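You operate a simulated robot arm through the tools that you are given. There is no shell and no other tool. Be economical: measure what you need, move in short steps, check, and stop when the job is done.

You are at the controls of a simulated two-armed robot. One attempt, no reset.

TASK
Wipe up the spill on the top of the worktop with the red cloth and put it back.

The check looks at the end state, three seconds after you hand in, the way a careful person would. Anything else that was tipped, shoved, dropped, spilled or broken makes it a failure. Flat cloth is picked up by pressing the open fingertips on it (5 to 10 N) and closing them slowly along it; thin cloth reads only 2 to 8 mm in the jaws.

THE ROBOT
Two 7-joint arms with two-finger parallel grippers on one trunk, on a base that drives. Base frame: it is fixed to the floor where the robot stands at the start and does not move with it; the origin is under the middle of the robot, x ahead of it, y to its left, z up; the surface under the hand at the start is at about z = 90. Readings come in cm, degrees, newtons and seconds.
The left shoulder is at the start at [11, 16.9, 142.6], the right one opposite. With the tool pointing down near the work surface each hand reaches from about 44 to 76 cm from the robot's upright axis, wherever it stands, measured 20 degrees to its own side. Places, roughly: red cloth [70, -10, 90]. Payload 1.57 kg a hand.
The tool frame of a hand sits at the grasp point between the pads (the TCP): z along the fingers, y along the line on which they close. The tips reach 3 cm beyond it. Largest opening 8 cm; finger width 1.7, thickness 1.2; the body of the gripper, 4 by 8.2 cm, starts 8 cm behind the TCP.
Orientation is told as [roll, pitch, yaw] about the base's x, y, z axes, in that order, counted from this pose: with the fingers straight down and closing along the base's y, the tool's x points along the base's -x, its y along +y and its z along -z.

THE INTERFACE
- The arms move only by the tool jog_arm. It takes "left_steps", "right_steps" or both (then of equal length, played together; a hand with none holds still); each is one flat list of numbers, 7 for each row, row after row: the opening, from 0 (shut) to 1 (fully open), then the shift along the tool's x, y, z in mm, then the turn, a rotation vector about the tool's x, y, z in degrees. In form: [claw, x, y, z, ax, ay, az, claw, x, y, z, ax, ay, az, ...]. A call has 1 to 12 rows; each row shifts and turns the commanded pose from where the row before left it, along the tool's axes as they then stand. A row lasts 0.2 s, in which the tool goes at most 5 cm and 8.6 degrees; a call with a longer step from one row to the next is refused whole, and so is a gripper value outside its range. Where a pose cannot be reached the arm comes as near as it can. A force on the tool above 40 N (or 10 N above the force at the start of the call, whichever is more), or a blocked arm, ends the call early, and 0.2 s more pass. Each finger travels about 7.2 cm/s and halts on what it meets, pressing with about 42 N; the grip force reading is that of the motor and also rises with nothing between the fingers. The clock runs only during rows and for 0.2 s after the last one: add rows that do not move to give the fingers time. It gives the time, the measured TCP pose, the force on the tool (base axes), the opening and the grip force at its end, in the units of the frame above (readings bear some noise), with the torque about the TCP (base axes, N m) and any sound that the robot's microphone picked up.
- Cameras (640 x 400 px; columns grow to the right, rows downward): "scene" is now at [15.6, -2.87, 161.51]; the picture's right is [-0.37, -0.93, 0.00], its down [-0.65, 0.26, -0.72] and it looks along [0.67, -0.26, -0.70] (base axes); focal length 257 px, centre (320, 200). "left" rides on the left gripper at [7.2, 0.7, -12.2] in its tool frame; the picture's right is [-0.09, 1.00, 0.00], its down [-0.84, -0.08, -0.54] and it looks along [-0.54, -0.05, 0.84] (tool axes); focal length 238 px, centre (320, 200). "right" rides on the right gripper at [7.2, -0.7, -12.2] in its tool frame; the picture's right is [0.09, 1.00, 0.00], its down [-0.84, 0.08, -0.54] and it looks along [-0.54, 0.05, 0.84] (tool axes); focal length 238 px, centre (320, 200). There is no depth. A picture from a camera that has moved, and an enlarged one, comes with that camera's place and axes in the base frame and with its lens.
- camera(camera): a new picture of that camera. It takes no simulated time.
- move_column(by): slides the trunk up (or, below 0, down) by that many cm; the arms and the scene camera ride with it, the base frame stays. It gives what a move gives, with no picture.
- steer(legs): drives the robot by 1 to 6 legs, each [ahead, left, turn to the left] in cm, cm and degrees, along the robot's own axes; the way and the turn of a leg run together, so that a leg with both is an arc; at most 150 cm and 180 degrees a leg. The arms and the cameras ride along, it lands a little off, and it stops where it bumps. It gives what a move gives.
- head_to(pan, tilt): turns the head with the scene camera to pan (to the left, within 86 degrees either way) and tilt (down, from -29 to 69), counted from straight ahead of the robot. It gives what a move gives.
- close_up(camera, box): a new picture of the part [left, top, right, bottom] of that camera's present view, enlarged. It takes no simulated time.
- job_done(): hands the job in; it is judged then, once.

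Go step by step. Nothing tells you exact positions but the pictures and the camera data: compare them with the known pose of the tool, close in by small moves and look again before you grip or let go. The budget is 120 turns and 108 pictures, counting those below and the enlarged ones. Unless the task says otherwise, let go and move clear before handing in, and close with one line.

The tools are called as a command line: name --argument value ..., lists and objects as JSON in quotes. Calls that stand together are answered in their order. jog_arm: Moves the arms, as the interface text tells. Its arguments: {"type":"object","properties":{"left_steps":{"type":"array","items":{"type":"number"}},"right_steps":{"type":"array","items":{"type":"number"}}},"required":[]} The other tools are called the same way: move_column (by) slides the trunk up or down; steer (legs) drives the base; head_to (pan, tilt) turns the head that bears the scene camera; camera (camera) takes a picture; close_up (camera, box) takes an enlarged picture of a part of a camera's view; job_done () hands the job in.

At the start:

```text
t: 0.0
left_position: [67.18, -3.27, 118.91]
left_ee_rot: [0.1, 0.0, 0.0]
left_ft_force: [0.0, -0.4, 0.2]
left_ft_torque: [0.02, -0.02, 0.01]
left_finger_gap: 7.99
left_grasp_force: 0.0
right_position: [52.24, -52.01, 99.92]
right_ee_rot: [0.0, 0.1, -0.1]
right_ft_force: [-0.2, 0.2, 0.7]
right_ft_torque: [0.01, 0.01, -0.02]
right_finger_gap: 8.01
right_grasp_force: 0.1
trunk travel left (down, up): [-74.0, 15.0]
robot x, y, heading: [-0.07, 0.1, 0.2]
head pan, tilt: [-21.6, 44.3]
```

scene: 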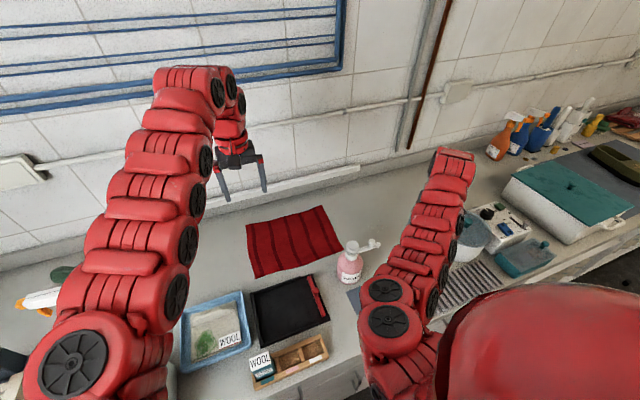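
right: 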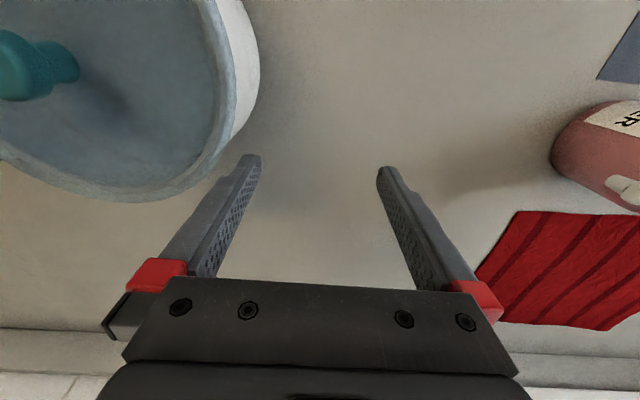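
left: 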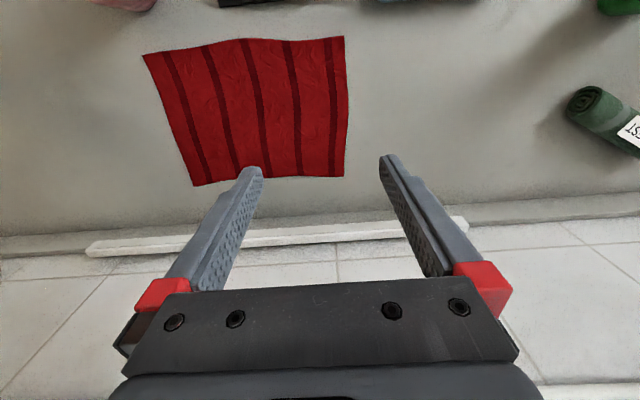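

I see the red cloth on the worktop, with a soap bottle, trays and a basin around it. I can't see the spill yet, so I'll look closer.

close_up --camera "scene" --box '[160, 180, 400, 400]'

close_up --camera "scene" --box '[380, 100, 640, 320]'

head_to --pan 15 --tilt 45

```text
1.82 times, centred on (280, 290) of scene
camera zoom: at [15.6, -2.87, 161.51], right [-0.37, -0.93, 0.0], down [-0.65, 0.26, -0.72], along [0.67, -0.26, -0.7], focal length 467 px, centre (393, 36)
```

zoom: 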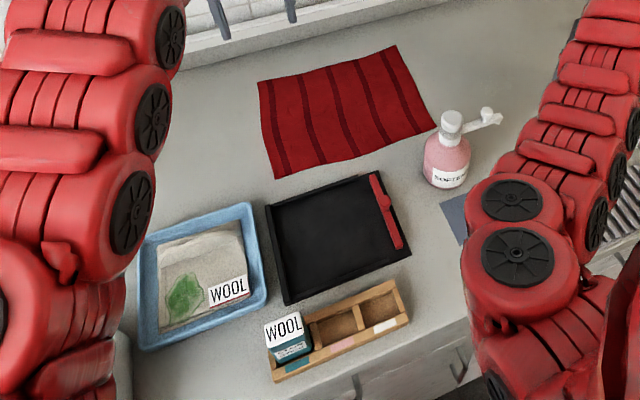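

```text
1.82 times, centred on (510, 210) of scene
camera zoom: at [15.6, -2.87, 161.51], right [-0.37, -0.93, 0.0], down [-0.65, 0.26, -0.72], along [0.67, -0.26, -0.7], focal length 467 px, centre (-26, 182)
```

zoom: 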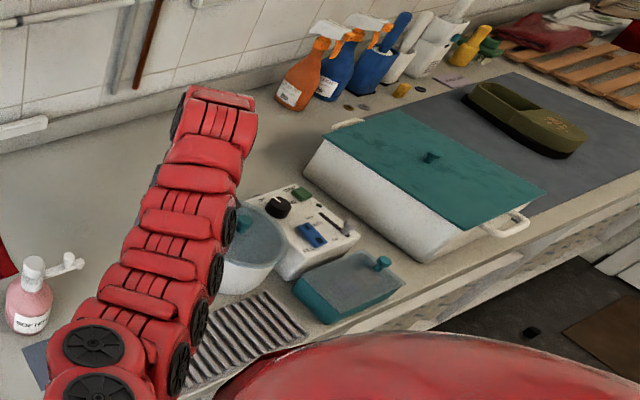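

```text
t: 1.0
left_position: [67.13, -3.29, 118.84]
left_ee_rot: [0.1, 0.1, -0.1]
left_ft_force: [-0.3, -0.2, -1.1]
left_ft_torque: [0.0, -0.02, 0.03]
left_finger_gap: 8.0
left_grasp_force: 0.1
right_position: [52.3, -51.86, 99.98]
right_ee_rot: [0.0, -0.1, 0.1]
right_ft_force: [-0.3, -0.4, -0.8]
right_ft_torque: [0.02, -0.03, 0.0]
right_finger_gap: 8.0
right_grasp_force: 0.1
trunk travel left (down, up): [-74.0, 15.0]
robot x, y, heading: [-0.15, 0.37, -0.4]
head pan, tilt: [15.0, 45.0]
```

camera --camera "scene"

```text
102 pictures are left
camera scene: at [15.85, 2.23, 161.41], right [0.26, -0.97, 0.0], down [-0.68, -0.18, -0.71], along [0.68, 0.18, -0.71], focal length 257 px, centre (320, 200)
```

scene: 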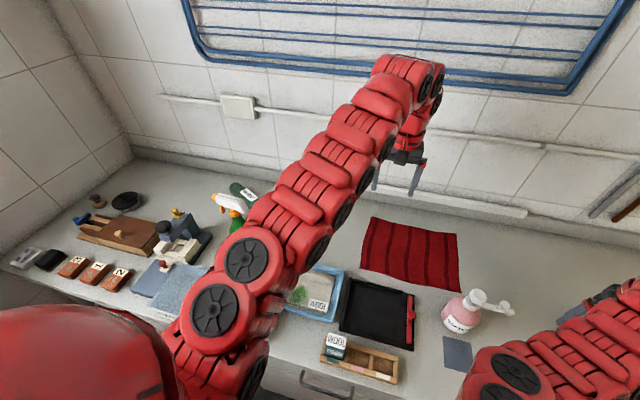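

The spill isn't obvious; it may be hidden by an arm. I'll zoom in on both sides.

close_up --camera "scene" --box '[0, 150, 260, 330]'

close_up --camera "scene" --box '[260, 180, 560, 390]'

head_to --pan -55 --tilt 35

```text
2.22 times, centred on (130, 240) of scene
camera zoom: at [15.85, 2.23, 161.41], right [0.26, -0.97, 0.0], down [-0.68, -0.18, -0.71], along [0.68, 0.18, -0.71], focal length 570 px, centre (742, 111)
```

zoom: 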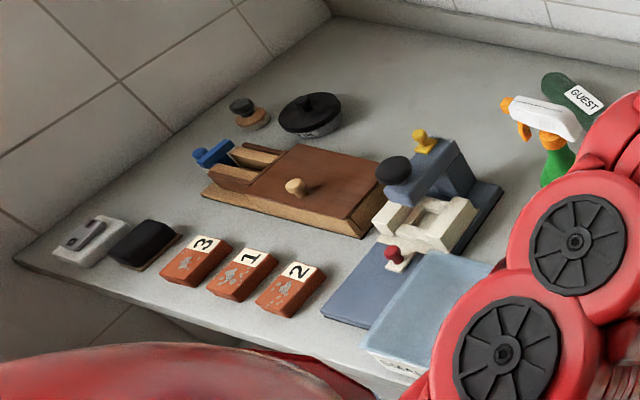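

```text
1.90 times, centred on (410, 285) of scene
camera zoom: at [15.85, 2.23, 161.41], right [0.26, -0.97, 0.0], down [-0.68, -0.18, -0.71], along [0.68, 0.18, -0.71], focal length 489 px, centre (149, 38)
```

zoom: 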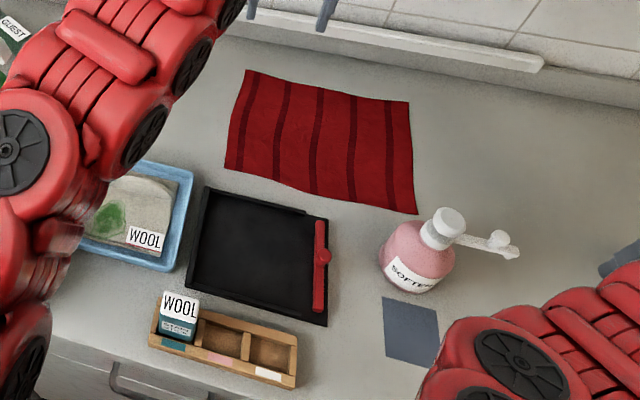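

```text
t: 2.4
left_position: [67.11, -3.26, 118.88]
left_ee_rot: [0.0, 0.0, 0.0]
left_ft_force: [-0.3, 0.3, 0.2]
left_ft_torque: [0.0, 0.0, 0.02]
left_finger_gap: 8.01
left_grasp_force: 0.0
right_position: [52.24, -51.99, 99.97]
right_ee_rot: [0.1, -0.1, 0.1]
right_ft_force: [0.7, -0.1, 0.9]
right_ft_torque: [0.02, 0.01, -0.04]
right_finger_gap: 8.0
right_grasp_force: 0.1
trunk travel left (down, up): [-74.0, 15.0]
robot x, y, heading: [0.25, -0.21, -0.2]
head pan, tilt: [-55.0, 35.0]
```

Still no spill seen; checking the right end of the worktop.

camera --camera "scene"

close_up --camera "scene" --box '[60, 100, 380, 320]'

close_up --camera "right" --box '[120, 0, 640, 330]'

```text
99 pictures are left
camera scene: at [13.05, -7.07, 162.89], right [-0.82, -0.57, 0.0], down [-0.33, 0.47, -0.82], along [0.47, -0.67, -0.57], focal length 257 px, centre (320, 200)
```

scene: 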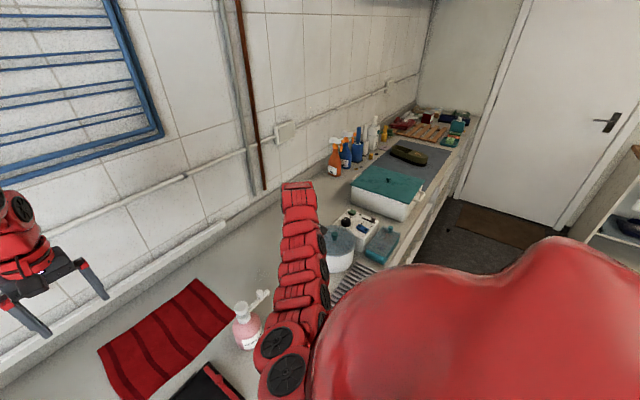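

```text
1.82 times, centred on (220, 210) of scene
camera zoom: at [13.05, -7.07, 162.89], right [-0.82, -0.57, 0.0], down [-0.33, 0.47, -0.82], along [0.47, -0.67, -0.57], focal length 467 px, centre (502, 182)
```

zoom: 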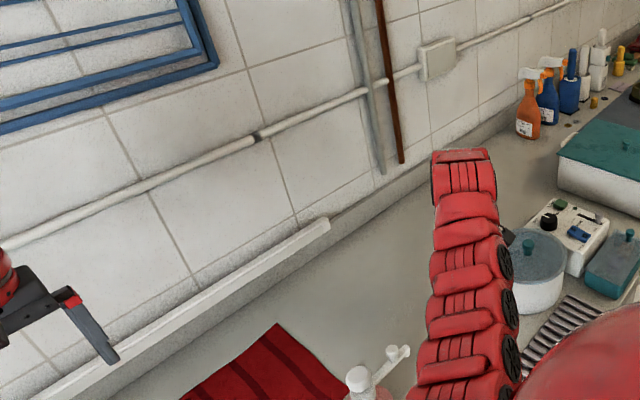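

```text
1.21 times, centred on (380, 165) of right
camera zoom: at [45.2, -52.66, 112.25], right [-0.09, 1.0, 0.0], down [0.84, 0.08, 0.54], along [0.54, 0.05, -0.84], focal length 289 px, centre (247, 242)
```

zoom: 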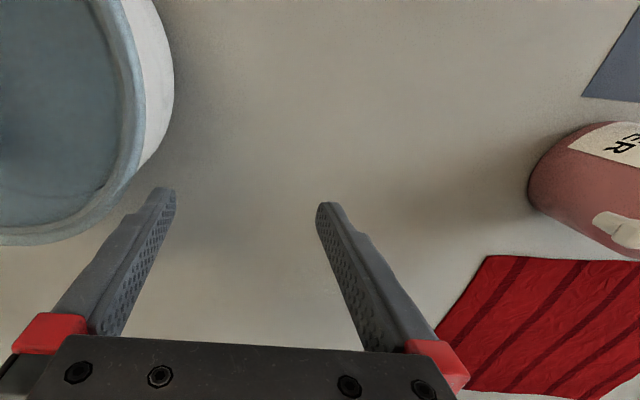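

No spill yet. I'll zoom in on the far right end, and shift the left hand left and back to uncover what its arm hides.

close_up --camera "scene" --box '[310, 90, 490, 210]'

jog_arm --left_steps '[1, 0, 40, -20, 0, 0, 0, 1, 0, 40, -20, 0, 0, 0, 1, 0, 40, 0, 0, 0, 0, 1, 0, 40, 0, 0, 0, 0, 1, 0, 40, 0, 0, 0, 0, 1, 0, 40, 0, 0, 0, 0, 1, 0, 40, 0, 0, 0, 0, 1, 0, 40, 0, 0, 0, 0]'

head_to --pan -10 --tilt 50

camera --camera "scene"

camera --camera "left"

```text
3.33 times, centred on (400, 150) of scene
camera zoom: at [13.05, -7.07, 162.89], right [-0.82, -0.57, 0.0], down [-0.33, 0.47, -0.82], along [0.47, -0.67, -0.57], focal length 855 px, centre (53, 367)
```

zoom: 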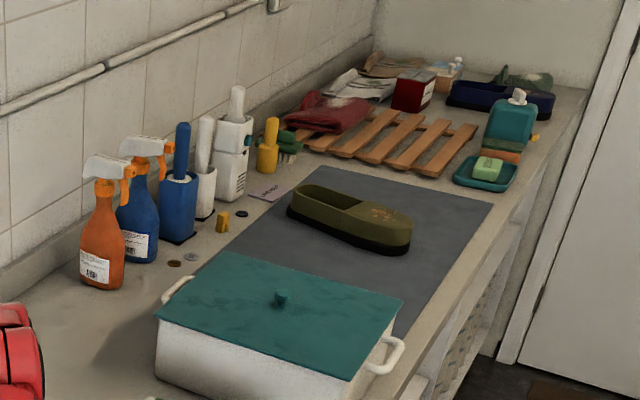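

```text
t: 4.2
left_position: [68.88, 28.36, 119.16]
left_ee_rot: [-0.1, 0.1, 0.0]
left_ft_force: [0.6, 0.2, -0.5]
left_ft_torque: [-0.01, 0.0, -0.01]
left_finger_gap: 8.0
left_grasp_force: 0.0
left hand out of reach, approached as far as the arm can: row 1, 2, 3
right_position: [52.31, -51.83, 100.0]
right_ee_rot: [0.0, 0.0, 0.0]
right_ft_force: [-0.2, 0.0, 0.0]
right_ft_torque: [-0.01, 0.0, 0.02]
right_finger_gap: 8.01
right_grasp_force: 0.0
trunk travel left (down, up): [-74.0, 15.0]
robot x, y, heading: [0.0, -0.34, 0.1]
head pan, tilt: [-55.0, 35.0]
```

```text
t: 5.4
left_position: [68.88, 28.24, 119.24]
left_ee_rot: [0.0, -0.1, 0.0]
left_ft_force: [-0.4, 0.7, -0.9]
left_ft_torque: [-0.02, 0.03, -0.01]
left_finger_gap: 8.01
left_grasp_force: 0.0
right_position: [52.35, -51.82, 99.89]
right_ee_rot: [0.0, 0.0, 0.0]
right_ft_force: [-0.2, 0.5, 0.9]
right_ft_torque: [-0.02, 0.03, -0.06]
right_finger_gap: 8.0
right_grasp_force: 0.1
trunk travel left (down, up): [-74.0, 15.0]
robot x, y, heading: [-0.01, -0.12, 0.1]
head pan, tilt: [-10.0, 50.0]
```

```text
95 pictures are left
camera scene: at [15.58, -1.19, 160.72], right [-0.17, -0.98, 0.0], down [-0.75, 0.13, -0.64], along [0.63, -0.11, -0.77], focal length 257 px, centre (320, 200)
```

scene: 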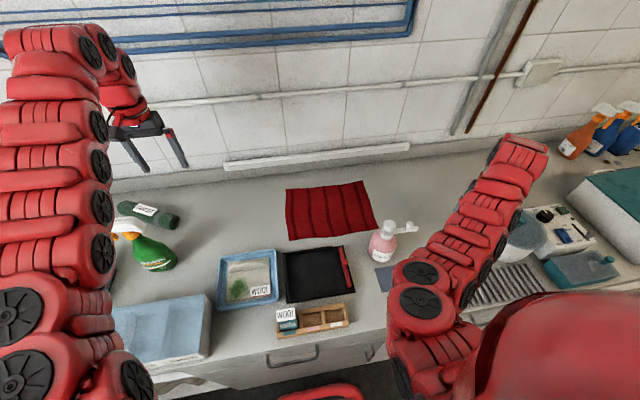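

```text
94 pictures are left
camera left: at [61.82, 28.8, 131.41], right [0.09, 1.0, 0.0], down [0.84, -0.08, 0.54], along [0.54, -0.05, -0.84], focal length 238 px, centre (320, 200)
```

left: 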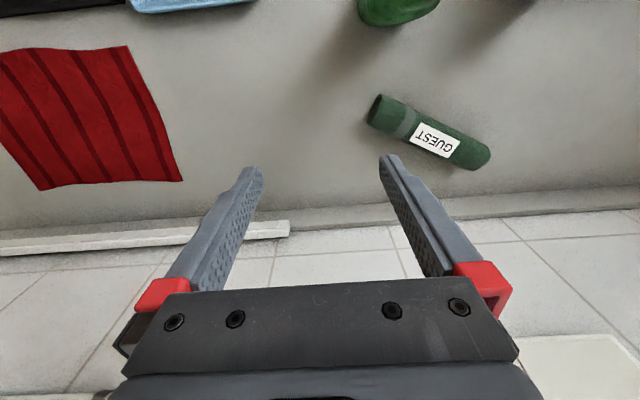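

The left side is clean. I'll raise the right hand and move it aside to see beneath and behind that arm.

jog_arm --right_steps '[1, 0, 0, -40, 0, 0, 0, 1, 0, 0, -40, 0, 0, 0, 1, 0, 0, -40, 0, 0, 0, 1, 0, 0, -40, 0, 0, 0, 1, 0, 40, -20, 0, 0, 0, 1, 0, 40, 0, 0, 0, 0, 1, 0, 40, 0, 0, 0, 0, 1, 0, 40, 0, 0, 0, 0, 1, 0, 40, 0, 0, 0, 0]'

head_to --pan -40 --tilt 45

camera --camera "scene"

camera --camera "right"

```text
t: 7.4
left_position: [68.99, 28.17, 119.27]
left_ee_rot: [0.1, 0.0, 0.0]
left_ft_force: [0.3, 0.1, -0.1]
left_ft_torque: [-0.02, 0.0, 0.0]
left_finger_gap: 7.98
left_grasp_force: 0.1
right_position: [56.37, -40.66, 115.73]
right_ee_rot: [0.0, 0.1, 0.0]
right_ft_force: [0.6, -0.6, 0.0]
right_ft_torque: [-0.02, 0.01, -0.03]
right_finger_gap: 8.01
right_grasp_force: 0.1
right hand out of reach, approached as far as the arm can: row 5, 6, 7, 8, 9
trunk travel left (down, up): [-74.0, 15.0]
robot x, y, heading: [0.2, -0.13, 0.4]
head pan, tilt: [-10.0, 50.0]
```

```text
t: 8.3
left_position: [68.93, 28.27, 119.16]
left_ee_rot: [-0.1, -0.1, 0.0]
left_ft_force: [-0.2, 0.0, 0.3]
left_ft_torque: [-0.04, 0.02, 0.01]
left_finger_gap: 8.02
left_grasp_force: 0.1
right_position: [56.31, -40.77, 115.8]
right_ee_rot: [0.2, 0.0, 0.0]
right_ft_force: [0.2, -0.6, 0.3]
right_ft_torque: [0.0, 0.03, -0.01]
right_finger_gap: 8.0
right_grasp_force: 0.0
trunk travel left (down, up): [-74.0, 15.0]
robot x, y, heading: [-0.23, 0.11, 0.0]
head pan, tilt: [-40.0, 45.0]
```

```text
93 pictures are left
camera scene: at [14.23, -5.07, 161.41], right [-0.64, -0.77, 0.0], down [-0.54, 0.45, -0.71], along [0.54, -0.45, -0.71], focal length 257 px, centre (320, 200)
```

scene: 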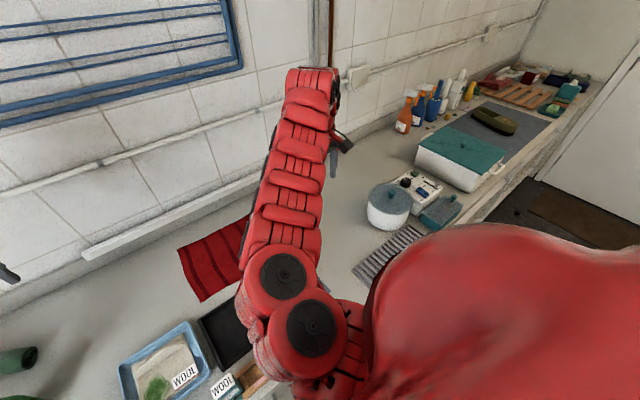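

```text
92 pictures are left
camera right: at [49.27, -41.44, 128.14], right [-0.09, 1.0, 0.0], down [0.84, 0.08, 0.54], along [0.54, 0.05, -0.84], focal length 238 px, centre (320, 200)
```

right: 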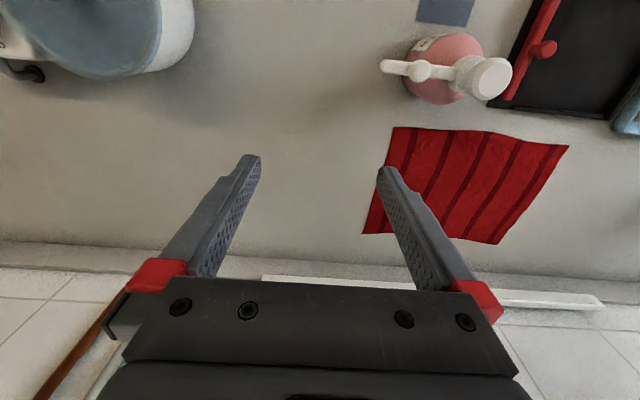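

Still no spill. I'll inspect regions more closely: around the white tub, and the far left front that the other arm hides.

close_up --camera "scene" --box '[320, 60, 520, 290]'

head_to --pan 45 --tilt 55

camera --camera "scene"

head_to --pan 0 --tilt 65

camera --camera "scene"

```text
1.74 times, centred on (420, 175) of scene
camera zoom: at [14.23, -5.07, 161.41], right [-0.64, -0.77, 0.0], down [-0.54, 0.45, -0.71], along [0.54, -0.45, -0.71], focal length 446 px, centre (146, 244)
```

zoom: 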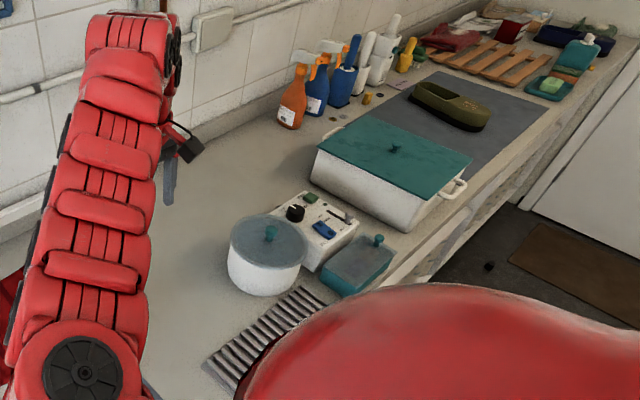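

```text
t: 9.9
left_position: [68.96, 28.33, 119.24]
left_ee_rot: [-0.1, 0.0, 0.0]
left_ft_force: [-0.7, 0.1, 0.2]
left_ft_torque: [0.01, -0.03, 0.02]
left_finger_gap: 8.0
left_grasp_force: 0.1
right_position: [56.24, -40.69, 115.79]
right_ee_rot: [0.1, 0.1, 0.0]
right_ft_force: [0.2, 0.0, 0.1]
right_ft_torque: [0.03, 0.01, 0.02]
right_finger_gap: 7.99
right_grasp_force: 0.2
trunk travel left (down, up): [-74.0, 15.0]
robot x, y, heading: [0.35, 0.02, 0.3]
head pan, tilt: [45.0, 55.0]
```

```text
90 pictures are left
camera scene: at [13.1, 5.25, 160.07], right [0.71, -0.71, 0.0], down [-0.58, -0.58, -0.57], along [0.41, 0.41, -0.82], focal length 257 px, centre (320, 200)
```

scene: 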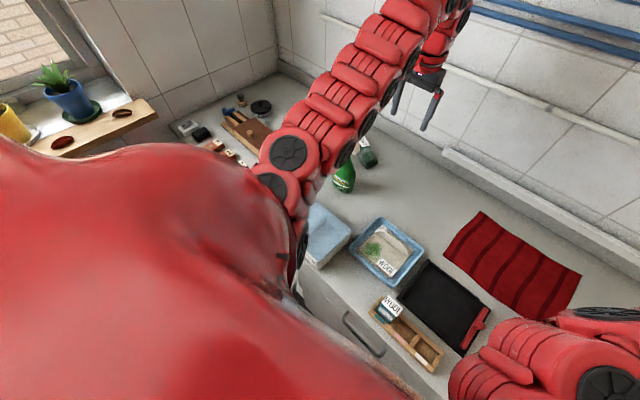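

```text
t: 11.0
left_position: [68.81, 28.25, 119.26]
left_ee_rot: [0.0, 0.0, 0.0]
left_ft_force: [0.2, 0.9, 0.3]
left_ft_torque: [-0.03, 0.02, -0.04]
left_finger_gap: 8.01
left_grasp_force: 0.2
right_position: [56.18, -40.64, 115.75]
right_ee_rot: [0.1, 0.1, 0.0]
right_ft_force: [-0.5, -0.3, -0.2]
right_ft_torque: [-0.02, -0.01, 0.01]
right_finger_gap: 7.99
right_grasp_force: 0.0
trunk travel left (down, up): [-74.0, 15.0]
robot x, y, heading: [0.0, -0.21, 0.1]
head pan, tilt: [0.0, 65.0]
```

```text
89 pictures are left
camera scene: at [14.07, 0.16, 158.9], right [0.0, -1.0, 0.0], down [-0.91, 0.0, -0.42], along [0.42, 0.0, -0.91], focal length 257 px, centre (320, 200)
```

scene: 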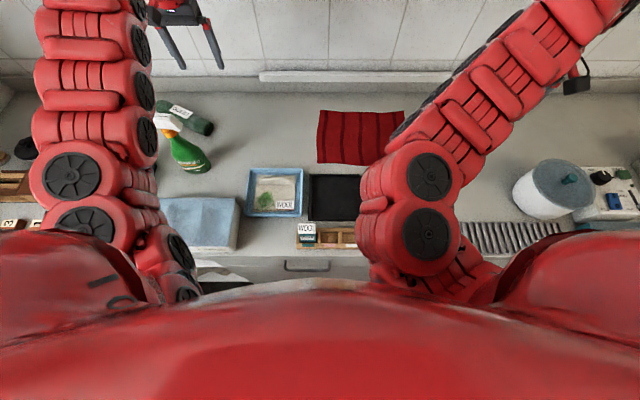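

Nothing found yet; the spill may be hidden behind the big tub or at the far right end. I'll raise the trunk and drive right for a better look.

move_column --by 14

head_to --pan -50 --tilt 45

camera --camera "scene"

```text
t: 12.7
left_position: [69.08, 28.18, 133.12]
left_ee_rot: [0.0, 0.0, 0.0]
left_ft_force: [-0.5, -0.2, 0.4]
left_ft_torque: [0.02, 0.0, -0.03]
left_finger_gap: 8.01
left_grasp_force: 0.0
right_position: [56.3, -40.61, 129.81]
right_ee_rot: [0.1, 0.1, 0.0]
right_ft_force: [-0.2, -0.1, -0.6]
right_ft_torque: [0.01, 0.0, 0.02]
right_finger_gap: 8.01
right_grasp_force: 0.2
trunk travel left (down, up): [-88.0, 1.0]
robot x, y, heading: [-0.16, 0.11, 0.3]
head pan, tilt: [0.0, 65.0]
```

```text
t: 13.9
left_position: [69.06, 28.23, 133.31]
left_ee_rot: [0.0, 0.0, 0.1]
left_ft_force: [0.2, -0.3, 1.2]
left_ft_torque: [-0.01, -0.01, 0.02]
left_finger_gap: 8.02
left_grasp_force: 0.0
right_position: [56.38, -40.73, 129.88]
right_ee_rot: [0.0, 0.0, 0.0]
right_ft_force: [0.3, -0.2, 0.3]
right_ft_torque: [0.01, 0.0, -0.03]
right_finger_gap: 8.0
right_grasp_force: 0.0
trunk travel left (down, up): [-88.0, 1.0]
robot x, y, heading: [0.14, -0.25, -0.0]
head pan, tilt: [-50.0, 45.0]
```

```text
88 pictures are left
camera scene: at [13.23, -6.07, 175.4], right [-0.77, -0.64, 0.0], down [-0.46, 0.54, -0.71], along [0.45, -0.54, -0.71], focal length 257 px, centre (320, 200)
```

scene: 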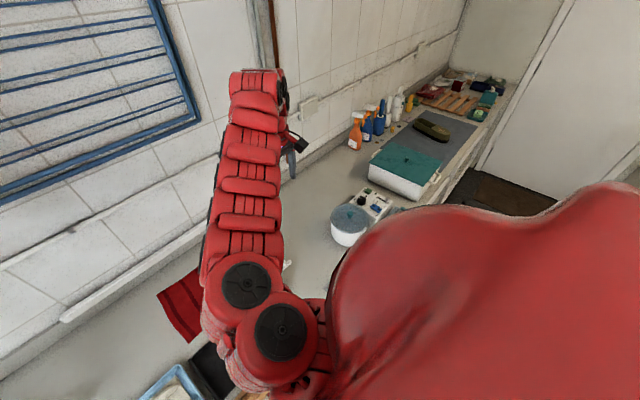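

Driving right along the worktop to look at the far part.

steer --legs '[[0, -70, 0]]'

camera --camera "scene"

camera --camera "right"

camera --camera "left"

```text
t: 17.7
left_position: [68.88, -40.68, 133.25]
left_ee_rot: [0.0, 0.0, -0.1]
left_ft_force: [0.0, 0.1, 0.2]
left_ft_torque: [0.03, 0.01, 0.0]
left_finger_gap: 8.01
left_grasp_force: 0.1
right_position: [56.23, -109.63, 129.96]
right_ee_rot: [0.1, 0.0, -0.1]
right_ft_force: [0.0, -1.2, -0.6]
right_ft_torque: [-0.03, 0.0, -0.01]
right_finger_gap: 7.99
right_grasp_force: 0.1
trunk travel left (down, up): [-88.0, 1.0]
robot x, y, heading: [-0.1, -69.01, -0.1]
head pan, tilt: [-50.0, 45.0]
```

```text
87 pictures are left
camera scene: at [13.17, -74.91, 175.41], right [-0.77, -0.64, 0.0], down [-0.45, 0.54, -0.71], along [0.45, -0.54, -0.71], focal length 257 px, centre (320, 200)
```

scene: 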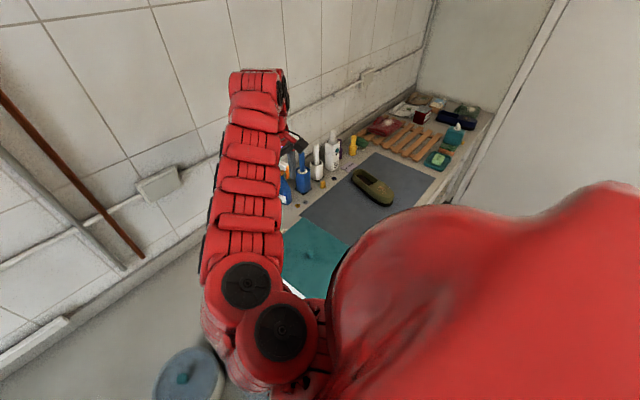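

```text
86 pictures are left
camera right: at [49.17, -110.35, 142.16], right [-0.09, 1.0, 0.0], down [0.84, 0.08, 0.54], along [0.54, 0.05, -0.84], focal length 238 px, centre (320, 200)
```

right: 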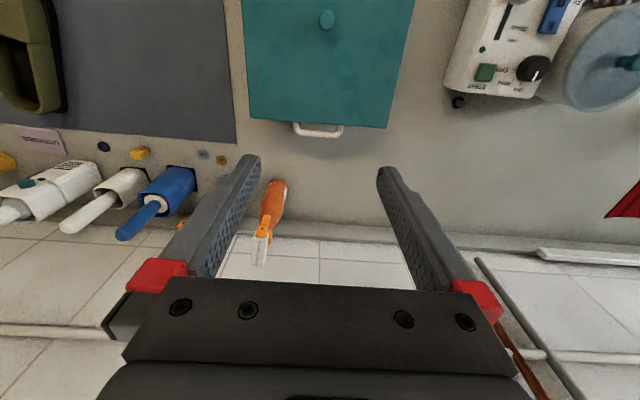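

```text
85 pictures are left
camera left: at [61.82, -40.09, 145.39], right [0.09, 1.0, 0.0], down [0.84, -0.08, 0.54], along [0.54, -0.05, -0.84], focal length 238 px, centre (320, 200)
```

left: 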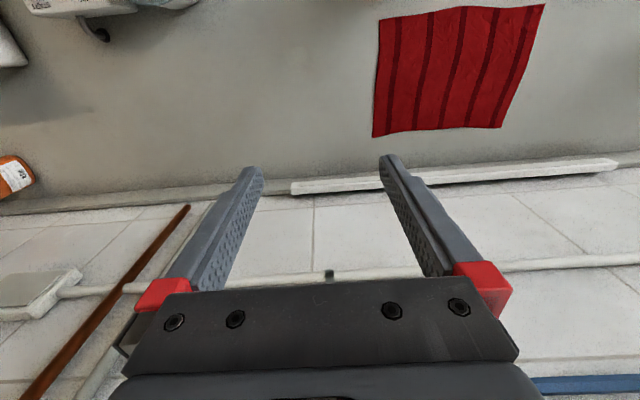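

No spill so far on this stretch; going further right.

steer --legs '[[0, -65, 0]]'

camera --camera "right"

camera --camera "scene"

camera --camera "left"

```text
t: 21.3
left_position: [68.9, -106.97, 133.3]
left_ee_rot: [-0.1, 0.1, -0.1]
left_ft_force: [-0.2, 0.6, -0.2]
left_ft_torque: [-0.02, 0.0, 0.02]
left_finger_gap: 8.0
left_grasp_force: 0.1
right_position: [55.83, -175.87, 129.8]
right_ee_rot: [0.1, 0.1, -0.3]
right_ft_force: [0.1, 0.2, -0.2]
right_ft_torque: [0.0, -0.02, -0.03]
right_finger_gap: 8.03
right_grasp_force: 0.0
trunk travel left (down, up): [-88.0, 1.0]
robot x, y, heading: [-0.31, -135.29, -0.3]
head pan, tilt: [-50.0, 45.0]
```

```text
84 pictures are left
camera right: at [48.85, -176.49, 142.16], right [-0.09, 1.0, 0.0], down [0.84, 0.07, 0.54], along [0.54, 0.05, -0.84], focal length 238 px, centre (320, 200)
```

right: 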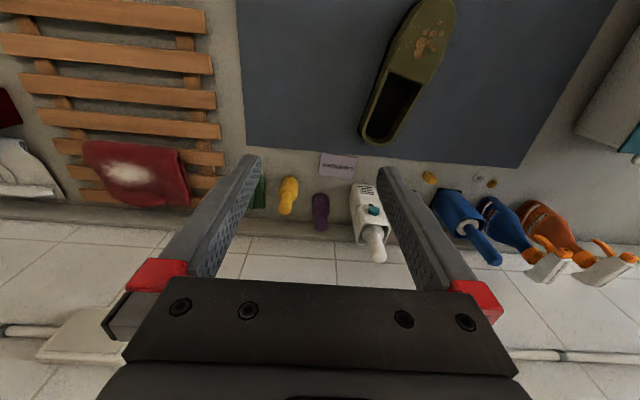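

```text
83 pictures are left
camera scene: at [12.95, -140.96, 175.41], right [-0.77, -0.64, 0.0], down [-0.45, 0.54, -0.71], along [0.45, -0.54, -0.71], focal length 257 px, centre (320, 200)
```

scene: 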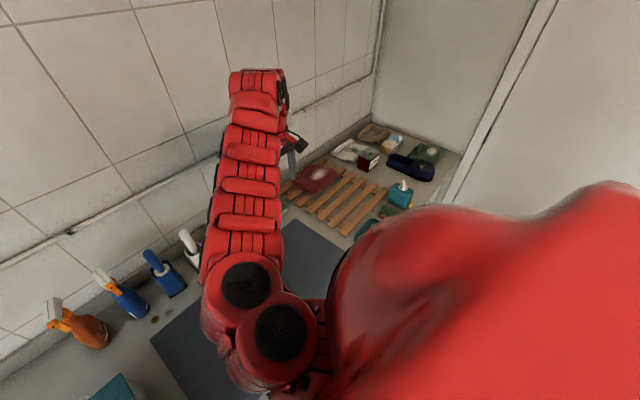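

```text
82 pictures are left
camera left: at [61.69, -106.27, 145.39], right [0.1, 1.0, 0.0], down [0.84, -0.08, 0.54], along [0.54, -0.05, -0.84], focal length 238 px, centre (320, 200)
```

left: 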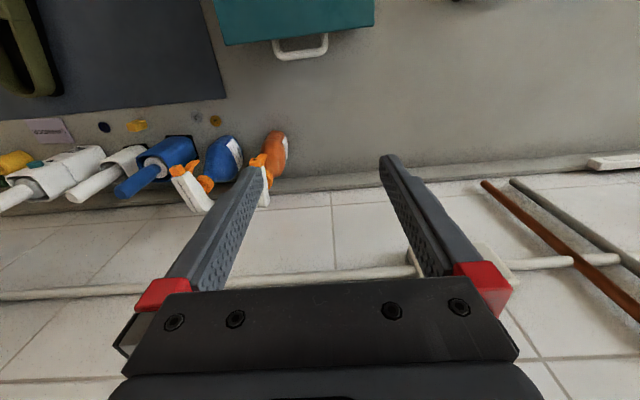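

Still none. Zooming on the far end and the front right.

close_up --camera "scene" --box '[270, 100, 480, 240]'

head_to --pan -10 --tilt 60

camera --camera "scene"

```text
2.86 times, centred on (375, 170) of scene
camera zoom: at [12.95, -140.96, 175.41], right [-0.77, -0.64, 0.0], down [-0.45, 0.54, -0.71], along [0.45, -0.54, -0.71], focal length 733 px, centre (163, 286)
```

zoom: 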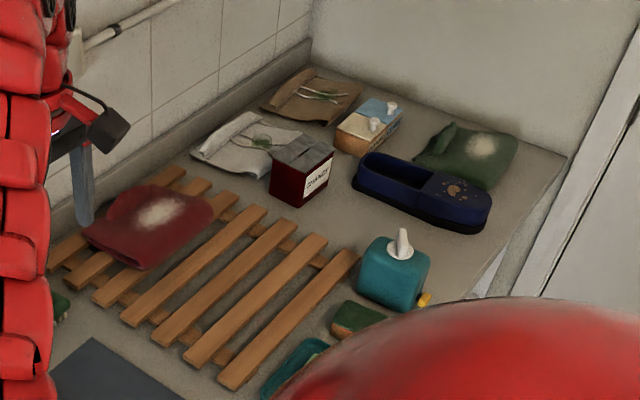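

```text
t: 22.4
left_position: [68.76, -107.02, 133.23]
left_ee_rot: [-0.1, 0.0, -0.3]
left_ft_force: [-0.7, 0.1, 0.4]
left_ft_torque: [-0.02, 0.04, 0.01]
left_finger_gap: 8.02
left_grasp_force: 0.1
right_position: [55.93, -175.86, 129.9]
right_ee_rot: [0.0, 0.1, -0.2]
right_ft_force: [0.1, -0.6, -0.6]
right_ft_torque: [0.0, -0.03, -0.01]
right_finger_gap: 7.97
right_grasp_force: 0.0
trunk travel left (down, up): [-88.0, 1.0]
robot x, y, heading: [-0.57, -135.05, -0.0]
head pan, tilt: [-10.0, 60.0]
```

```text
80 pictures are left
camera scene: at [14.3, -135.97, 173.46], right [-0.18, -0.98, 0.0], down [-0.85, 0.15, -0.5], along [0.49, -0.09, -0.87], focal length 257 px, centre (320, 200)
```

scene: 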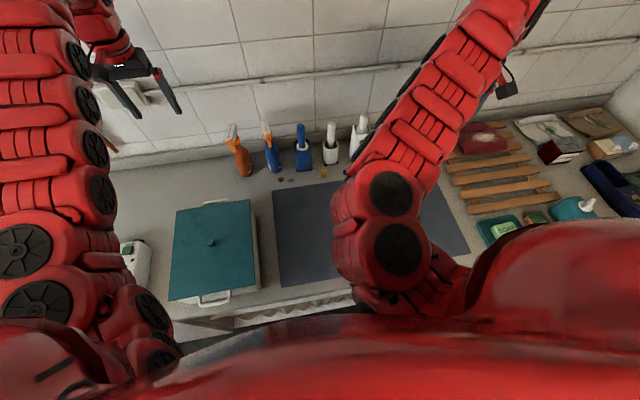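

No spill at this end. I'll drive back, past the start point to the left, and look with the hand cameras from above.

steer --legs '[[0, 115, 0]]'

camera --camera "scene"

camera --camera "right"

steer --legs '[[0, 50, 0]]'

camera --camera "scene"

camera --camera "right"

camera --camera "left"

```text
t: 28.2
left_position: [69.2, 8.04, 133.23]
left_ee_rot: [-0.1, 0.2, -0.1]
left_ft_force: [0.5, -0.9, -0.3]
left_ft_torque: [0.02, 0.03, -0.02]
left_finger_gap: 7.99
left_grasp_force: 0.0
right_position: [56.25, -60.88, 129.82]
right_ee_rot: [0.2, 0.1, -0.1]
right_ft_force: [-0.1, -0.5, 0.2]
right_ft_torque: [-0.04, 0.0, -0.02]
right_finger_gap: 7.99
right_grasp_force: 0.1
trunk travel left (down, up): [-88.0, 1.0]
robot x, y, heading: [-0.18, -20.38, -0.3]
head pan, tilt: [-10.0, 60.0]
```

```text
79 pictures are left
camera scene: at [14.67, -21.05, 173.46], right [-0.18, -0.98, 0.0], down [-0.85, 0.15, -0.5], along [0.49, -0.09, -0.87], focal length 257 px, centre (320, 200)
```

scene: 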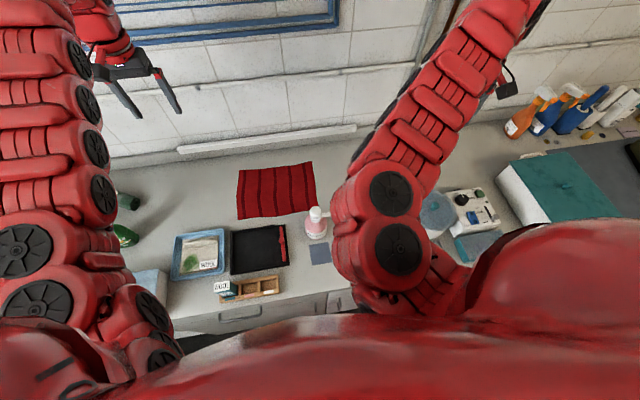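

```text
78 pictures are left
camera right: at [49.32, -61.53, 142.12], right [-0.09, 1.0, 0.0], down [0.84, 0.07, 0.54], along [0.54, 0.05, -0.84], focal length 238 px, centre (320, 200)
```

right: 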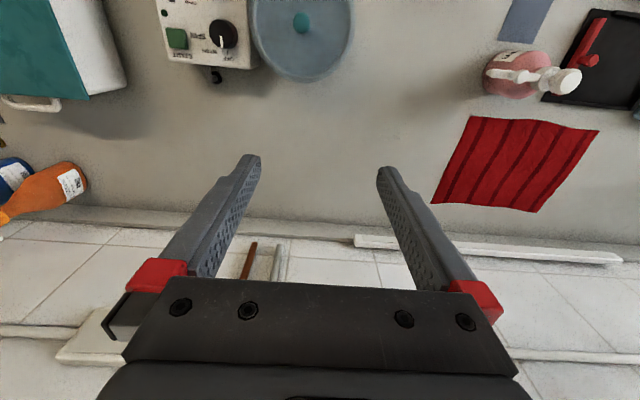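

```text
t: 31.2
left_position: [69.27, 57.66, 133.32]
left_ee_rot: [0.2, 0.2, -0.1]
left_ft_force: [-0.2, -0.5, 0.2]
left_ft_torque: [0.0, 0.0, 0.01]
left_finger_gap: 7.98
left_grasp_force: 0.1
right_position: [56.57, -11.29, 129.91]
right_ee_rot: [0.1, 0.1, -0.1]
right_ft_force: [0.7, -0.7, -0.4]
right_ft_torque: [0.01, 0.04, 0.02]
right_finger_gap: 8.0
right_grasp_force: 0.3
trunk travel left (down, up): [-88.0, 1.0]
robot x, y, heading: [0.19, 29.8, -0.2]
head pan, tilt: [-10.0, 60.0]
```

```text
77 pictures are left
camera scene: at [14.78, 28.5, 173.46], right [-0.18, -0.98, 0.0], down [-0.85, 0.15, -0.5], along [0.49, -0.09, -0.87], focal length 257 px, centre (320, 200)
```

scene: 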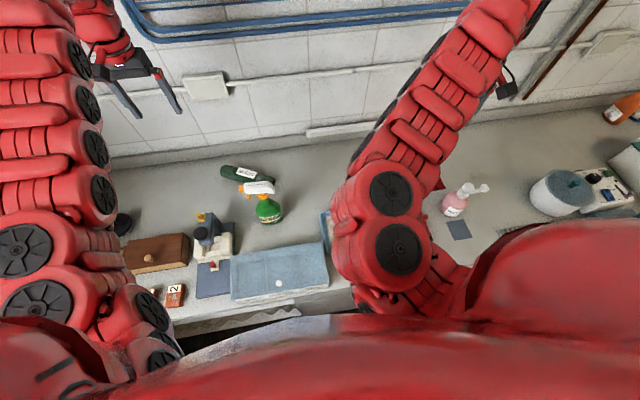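

```text
76 pictures are left
camera right: at [49.41, -11.98, 142.09], right [-0.09, 1.0, 0.0], down [0.84, 0.07, 0.54], along [0.54, 0.05, -0.84], focal length 238 px, centre (320, 200)
```

right: 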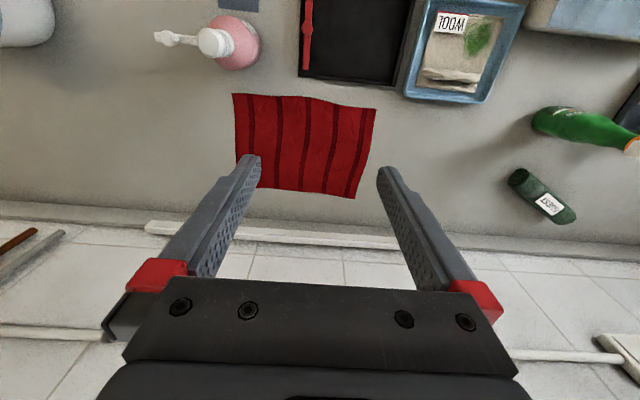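

```text
75 pictures are left
camera left: at [62.11, 58.25, 145.42], right [0.09, 1.0, 0.0], down [0.84, -0.08, 0.54], along [0.54, -0.05, -0.84], focal length 238 px, centre (320, 200)
```

left: 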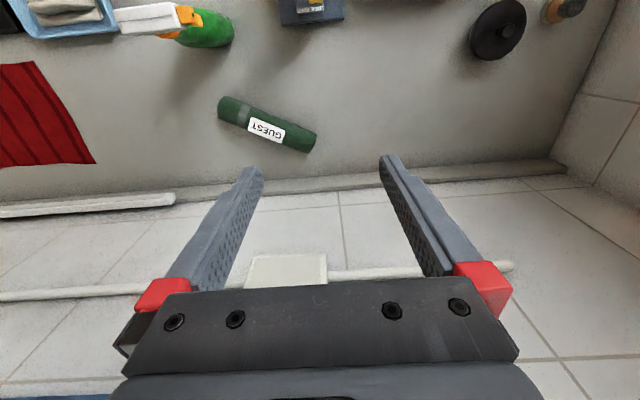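

I still see none, so it may be a faint, clear liquid. I'll enlarge the areas near the cloth.

close_up --camera "right" --box '[0, 0, 320, 240]'

close_up --camera "right" --box '[320, 0, 640, 240]'

close_up --camera "scene" --box '[420, 120, 640, 250]'

close_up --camera "scene" --box '[100, 150, 340, 320]'

```text
1.67 times, centred on (160, 120) of right
camera zoom: at [49.41, -11.98, 142.09], right [-0.09, 1.0, 0.0], down [0.84, 0.07, 0.54], along [0.54, 0.05, -0.84], focal length 397 px, centre (587, 333)
```

zoom: 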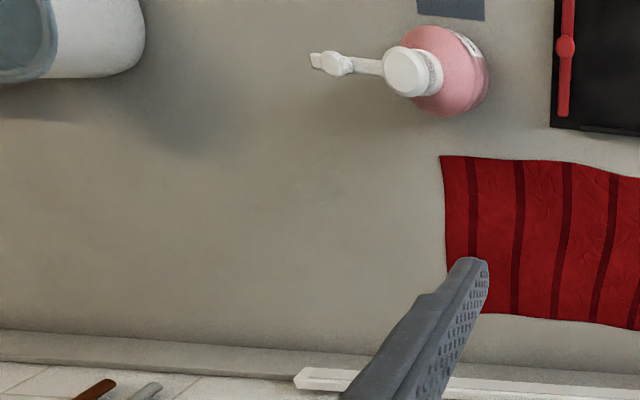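

```text
1.67 times, centred on (480, 120) of right
camera zoom: at [49.41, -11.98, 142.09], right [-0.09, 1.0, 0.0], down [0.84, 0.07, 0.54], along [0.54, 0.05, -0.84], focal length 397 px, centre (53, 333)
```

zoom: 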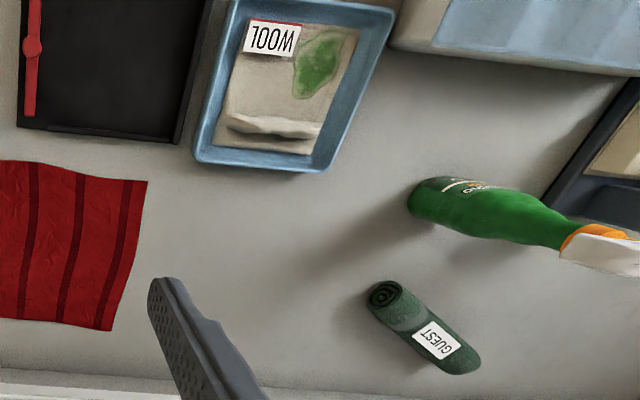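

```text
2.91 times, centred on (530, 185) of scene
camera zoom: at [14.78, 28.5, 173.46], right [-0.18, -0.98, 0.0], down [-0.85, 0.15, -0.5], along [0.49, -0.09, -0.87], focal length 746 px, centre (-291, 244)
```

zoom: 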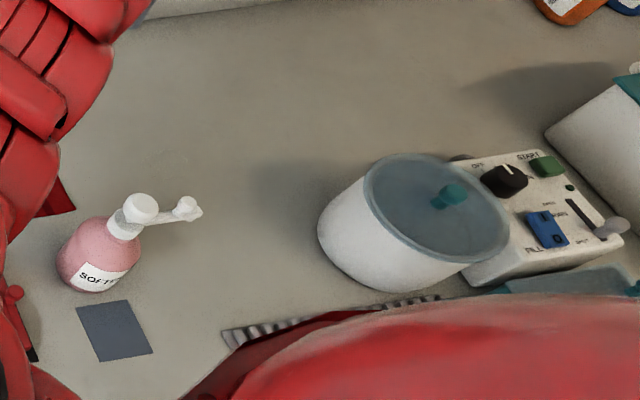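

```text
2.35 times, centred on (220, 235) of scene
camera zoom: at [14.78, 28.5, 173.46], right [-0.18, -0.98, 0.0], down [-0.85, 0.15, -0.5], along [0.49, -0.09, -0.87], focal length 604 px, centre (555, 118)
```

zoom: 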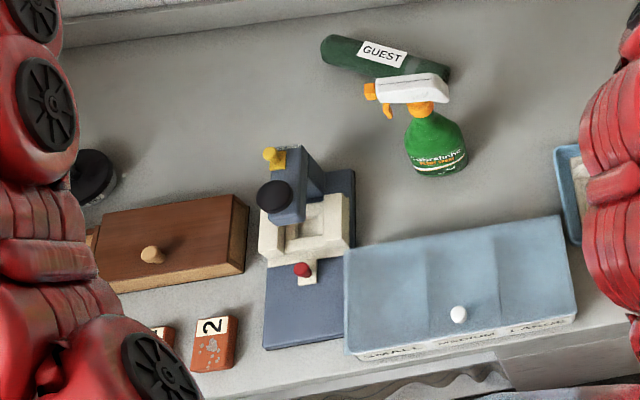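

There may be a faint patch near (63, -44). Zooming in strongly there.

close_up --camera "right" --box '[80, 60, 240, 160]'

close_up --camera "scene" --box '[440, 130, 540, 200]'

```text
4.00 times, centred on (160, 110) of right
camera zoom: at [49.41, -11.98, 142.09], right [-0.09, 1.0, 0.0], down [0.84, 0.07, 0.54], along [0.54, 0.05, -0.84], focal length 953 px, centre (960, 560)
```

zoom: 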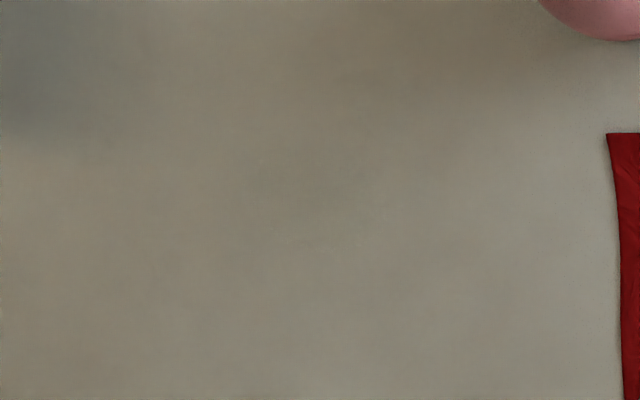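

```text
5.71 times, centred on (490, 165) of scene
camera zoom: at [14.78, 28.5, 173.46], right [-0.18, -0.98, 0.0], down [-0.85, 0.15, -0.5], along [0.49, -0.09, -0.87], focal length 1466 px, centre (-651, 400)
```

zoom: 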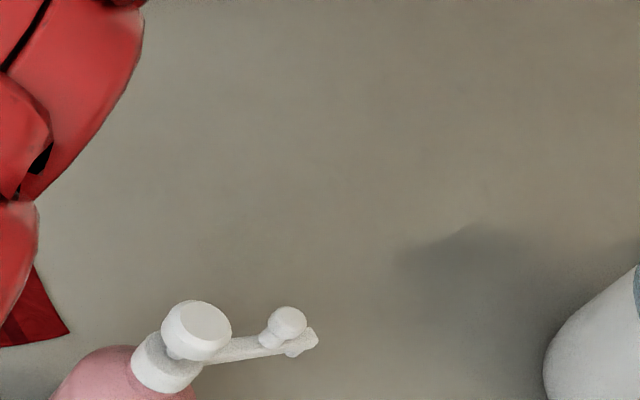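

There are only faint hue changes, perhaps a clear liquid. I'll go right and look back to the left, toward the window, to catch a reflection.

steer --legs '[[0, -115, 0]]'

head_to --pan 55 --tilt 35

camera --camera "scene"

camera --camera "left"

```text
t: 36.9
left_position: [69.91, -52.48, 133.2]
left_ee_rot: [0.0, 0.0, 2.0]
left_ft_force: [-0.4, 0.3, 0.0]
left_ft_torque: [0.0, 0.05, 0.01]
left_finger_gap: 8.02
left_grasp_force: 0.0
right_position: [59.9, -121.85, 129.86]
right_ee_rot: [0.1, 0.0, 2.0]
right_ft_force: [0.7, 0.4, -0.1]
right_ft_torque: [0.0, 0.0, -0.02]
right_finger_gap: 8.01
right_grasp_force: 0.0
trunk travel left (down, up): [-88.0, 1.0]
robot x, y, heading: [2.26, -83.51, 1.9]
head pan, tilt: [-10.0, 60.0]
```

```text
t: 38.3
left_position: [69.97, -52.45, 133.17]
left_ee_rot: [0.1, 0.0, 2.2]
left_ft_force: [-0.5, 0.6, 0.1]
left_ft_torque: [-0.01, 0.01, 0.02]
left_finger_gap: 8.02
left_grasp_force: 0.1
right_position: [59.85, -121.93, 129.91]
right_ee_rot: [0.2, 0.1, 2.1]
right_ft_force: [-0.4, 0.4, -0.7]
right_ft_torque: [0.0, -0.03, 0.03]
right_finger_gap: 8.0
right_grasp_force: 0.1
trunk travel left (down, up): [-88.0, 1.0]
robot x, y, heading: [2.16, -83.35, 2.5]
head pan, tilt: [55.0, 35.0]
```

```text
68 pictures are left
camera scene: at [14.91, -75.37, 176.89], right [0.84, -0.54, 0.0], down [-0.31, -0.48, -0.82], along [0.45, 0.69, -0.57], focal length 257 px, centre (320, 200)
```

scene: 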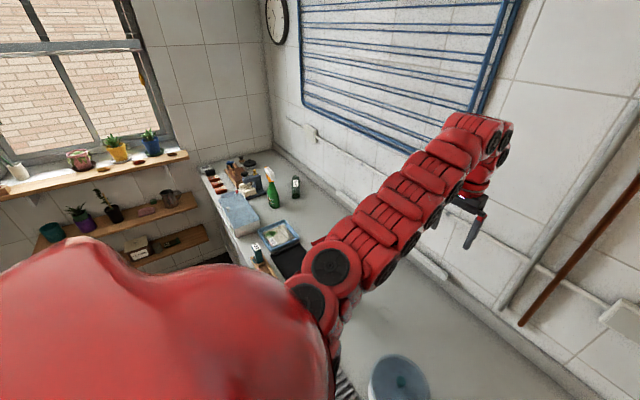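

```text
67 pictures are left
camera left: at [62.86, -52.17, 145.38], right [0.06, 1.0, 0.0], down [0.84, -0.05, 0.54], along [0.54, -0.03, -0.84], focal length 238 px, centre (320, 200)
```

left: 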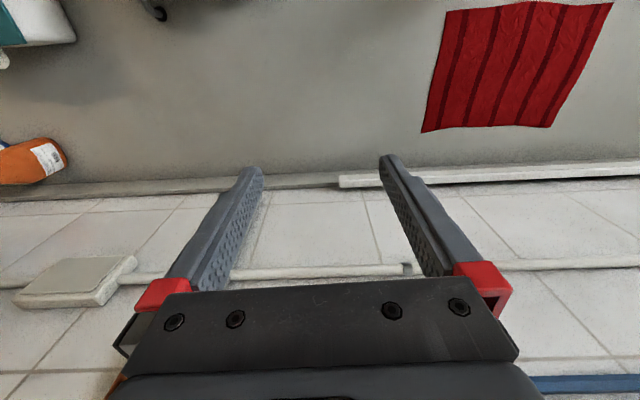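

There's a hint of a glossy patch right of the arm near pixel (380, 315); zooming.

close_up --camera "scene" --box '[320, 250, 560, 400]'

close_up --camera "left" --box '[40, 0, 440, 220]'

```text
2.67 times, centred on (440, 325) of scene
camera zoom: at [14.91, -75.37, 176.89], right [0.84, -0.54, 0.0], down [-0.31, -0.48, -0.82], along [0.45, 0.69, -0.57], focal length 684 px, centre (0, -133)
```

zoom: 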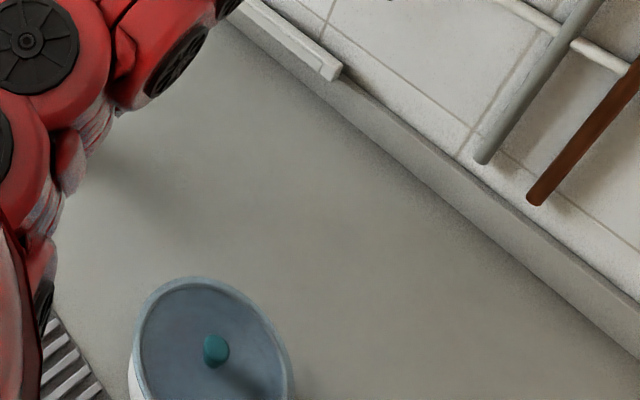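

```text
1.60 times, centred on (240, 110) of left
camera zoom: at [62.86, -52.17, 145.38], right [0.06, 1.0, 0.0], down [0.84, -0.05, 0.54], along [0.54, -0.03, -0.84], focal length 381 px, centre (448, 344)
```

zoom: 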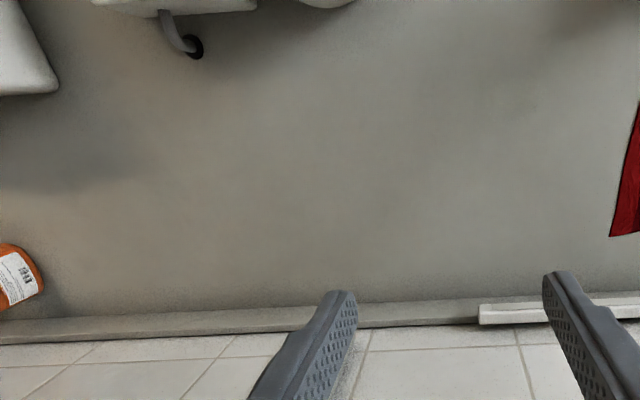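

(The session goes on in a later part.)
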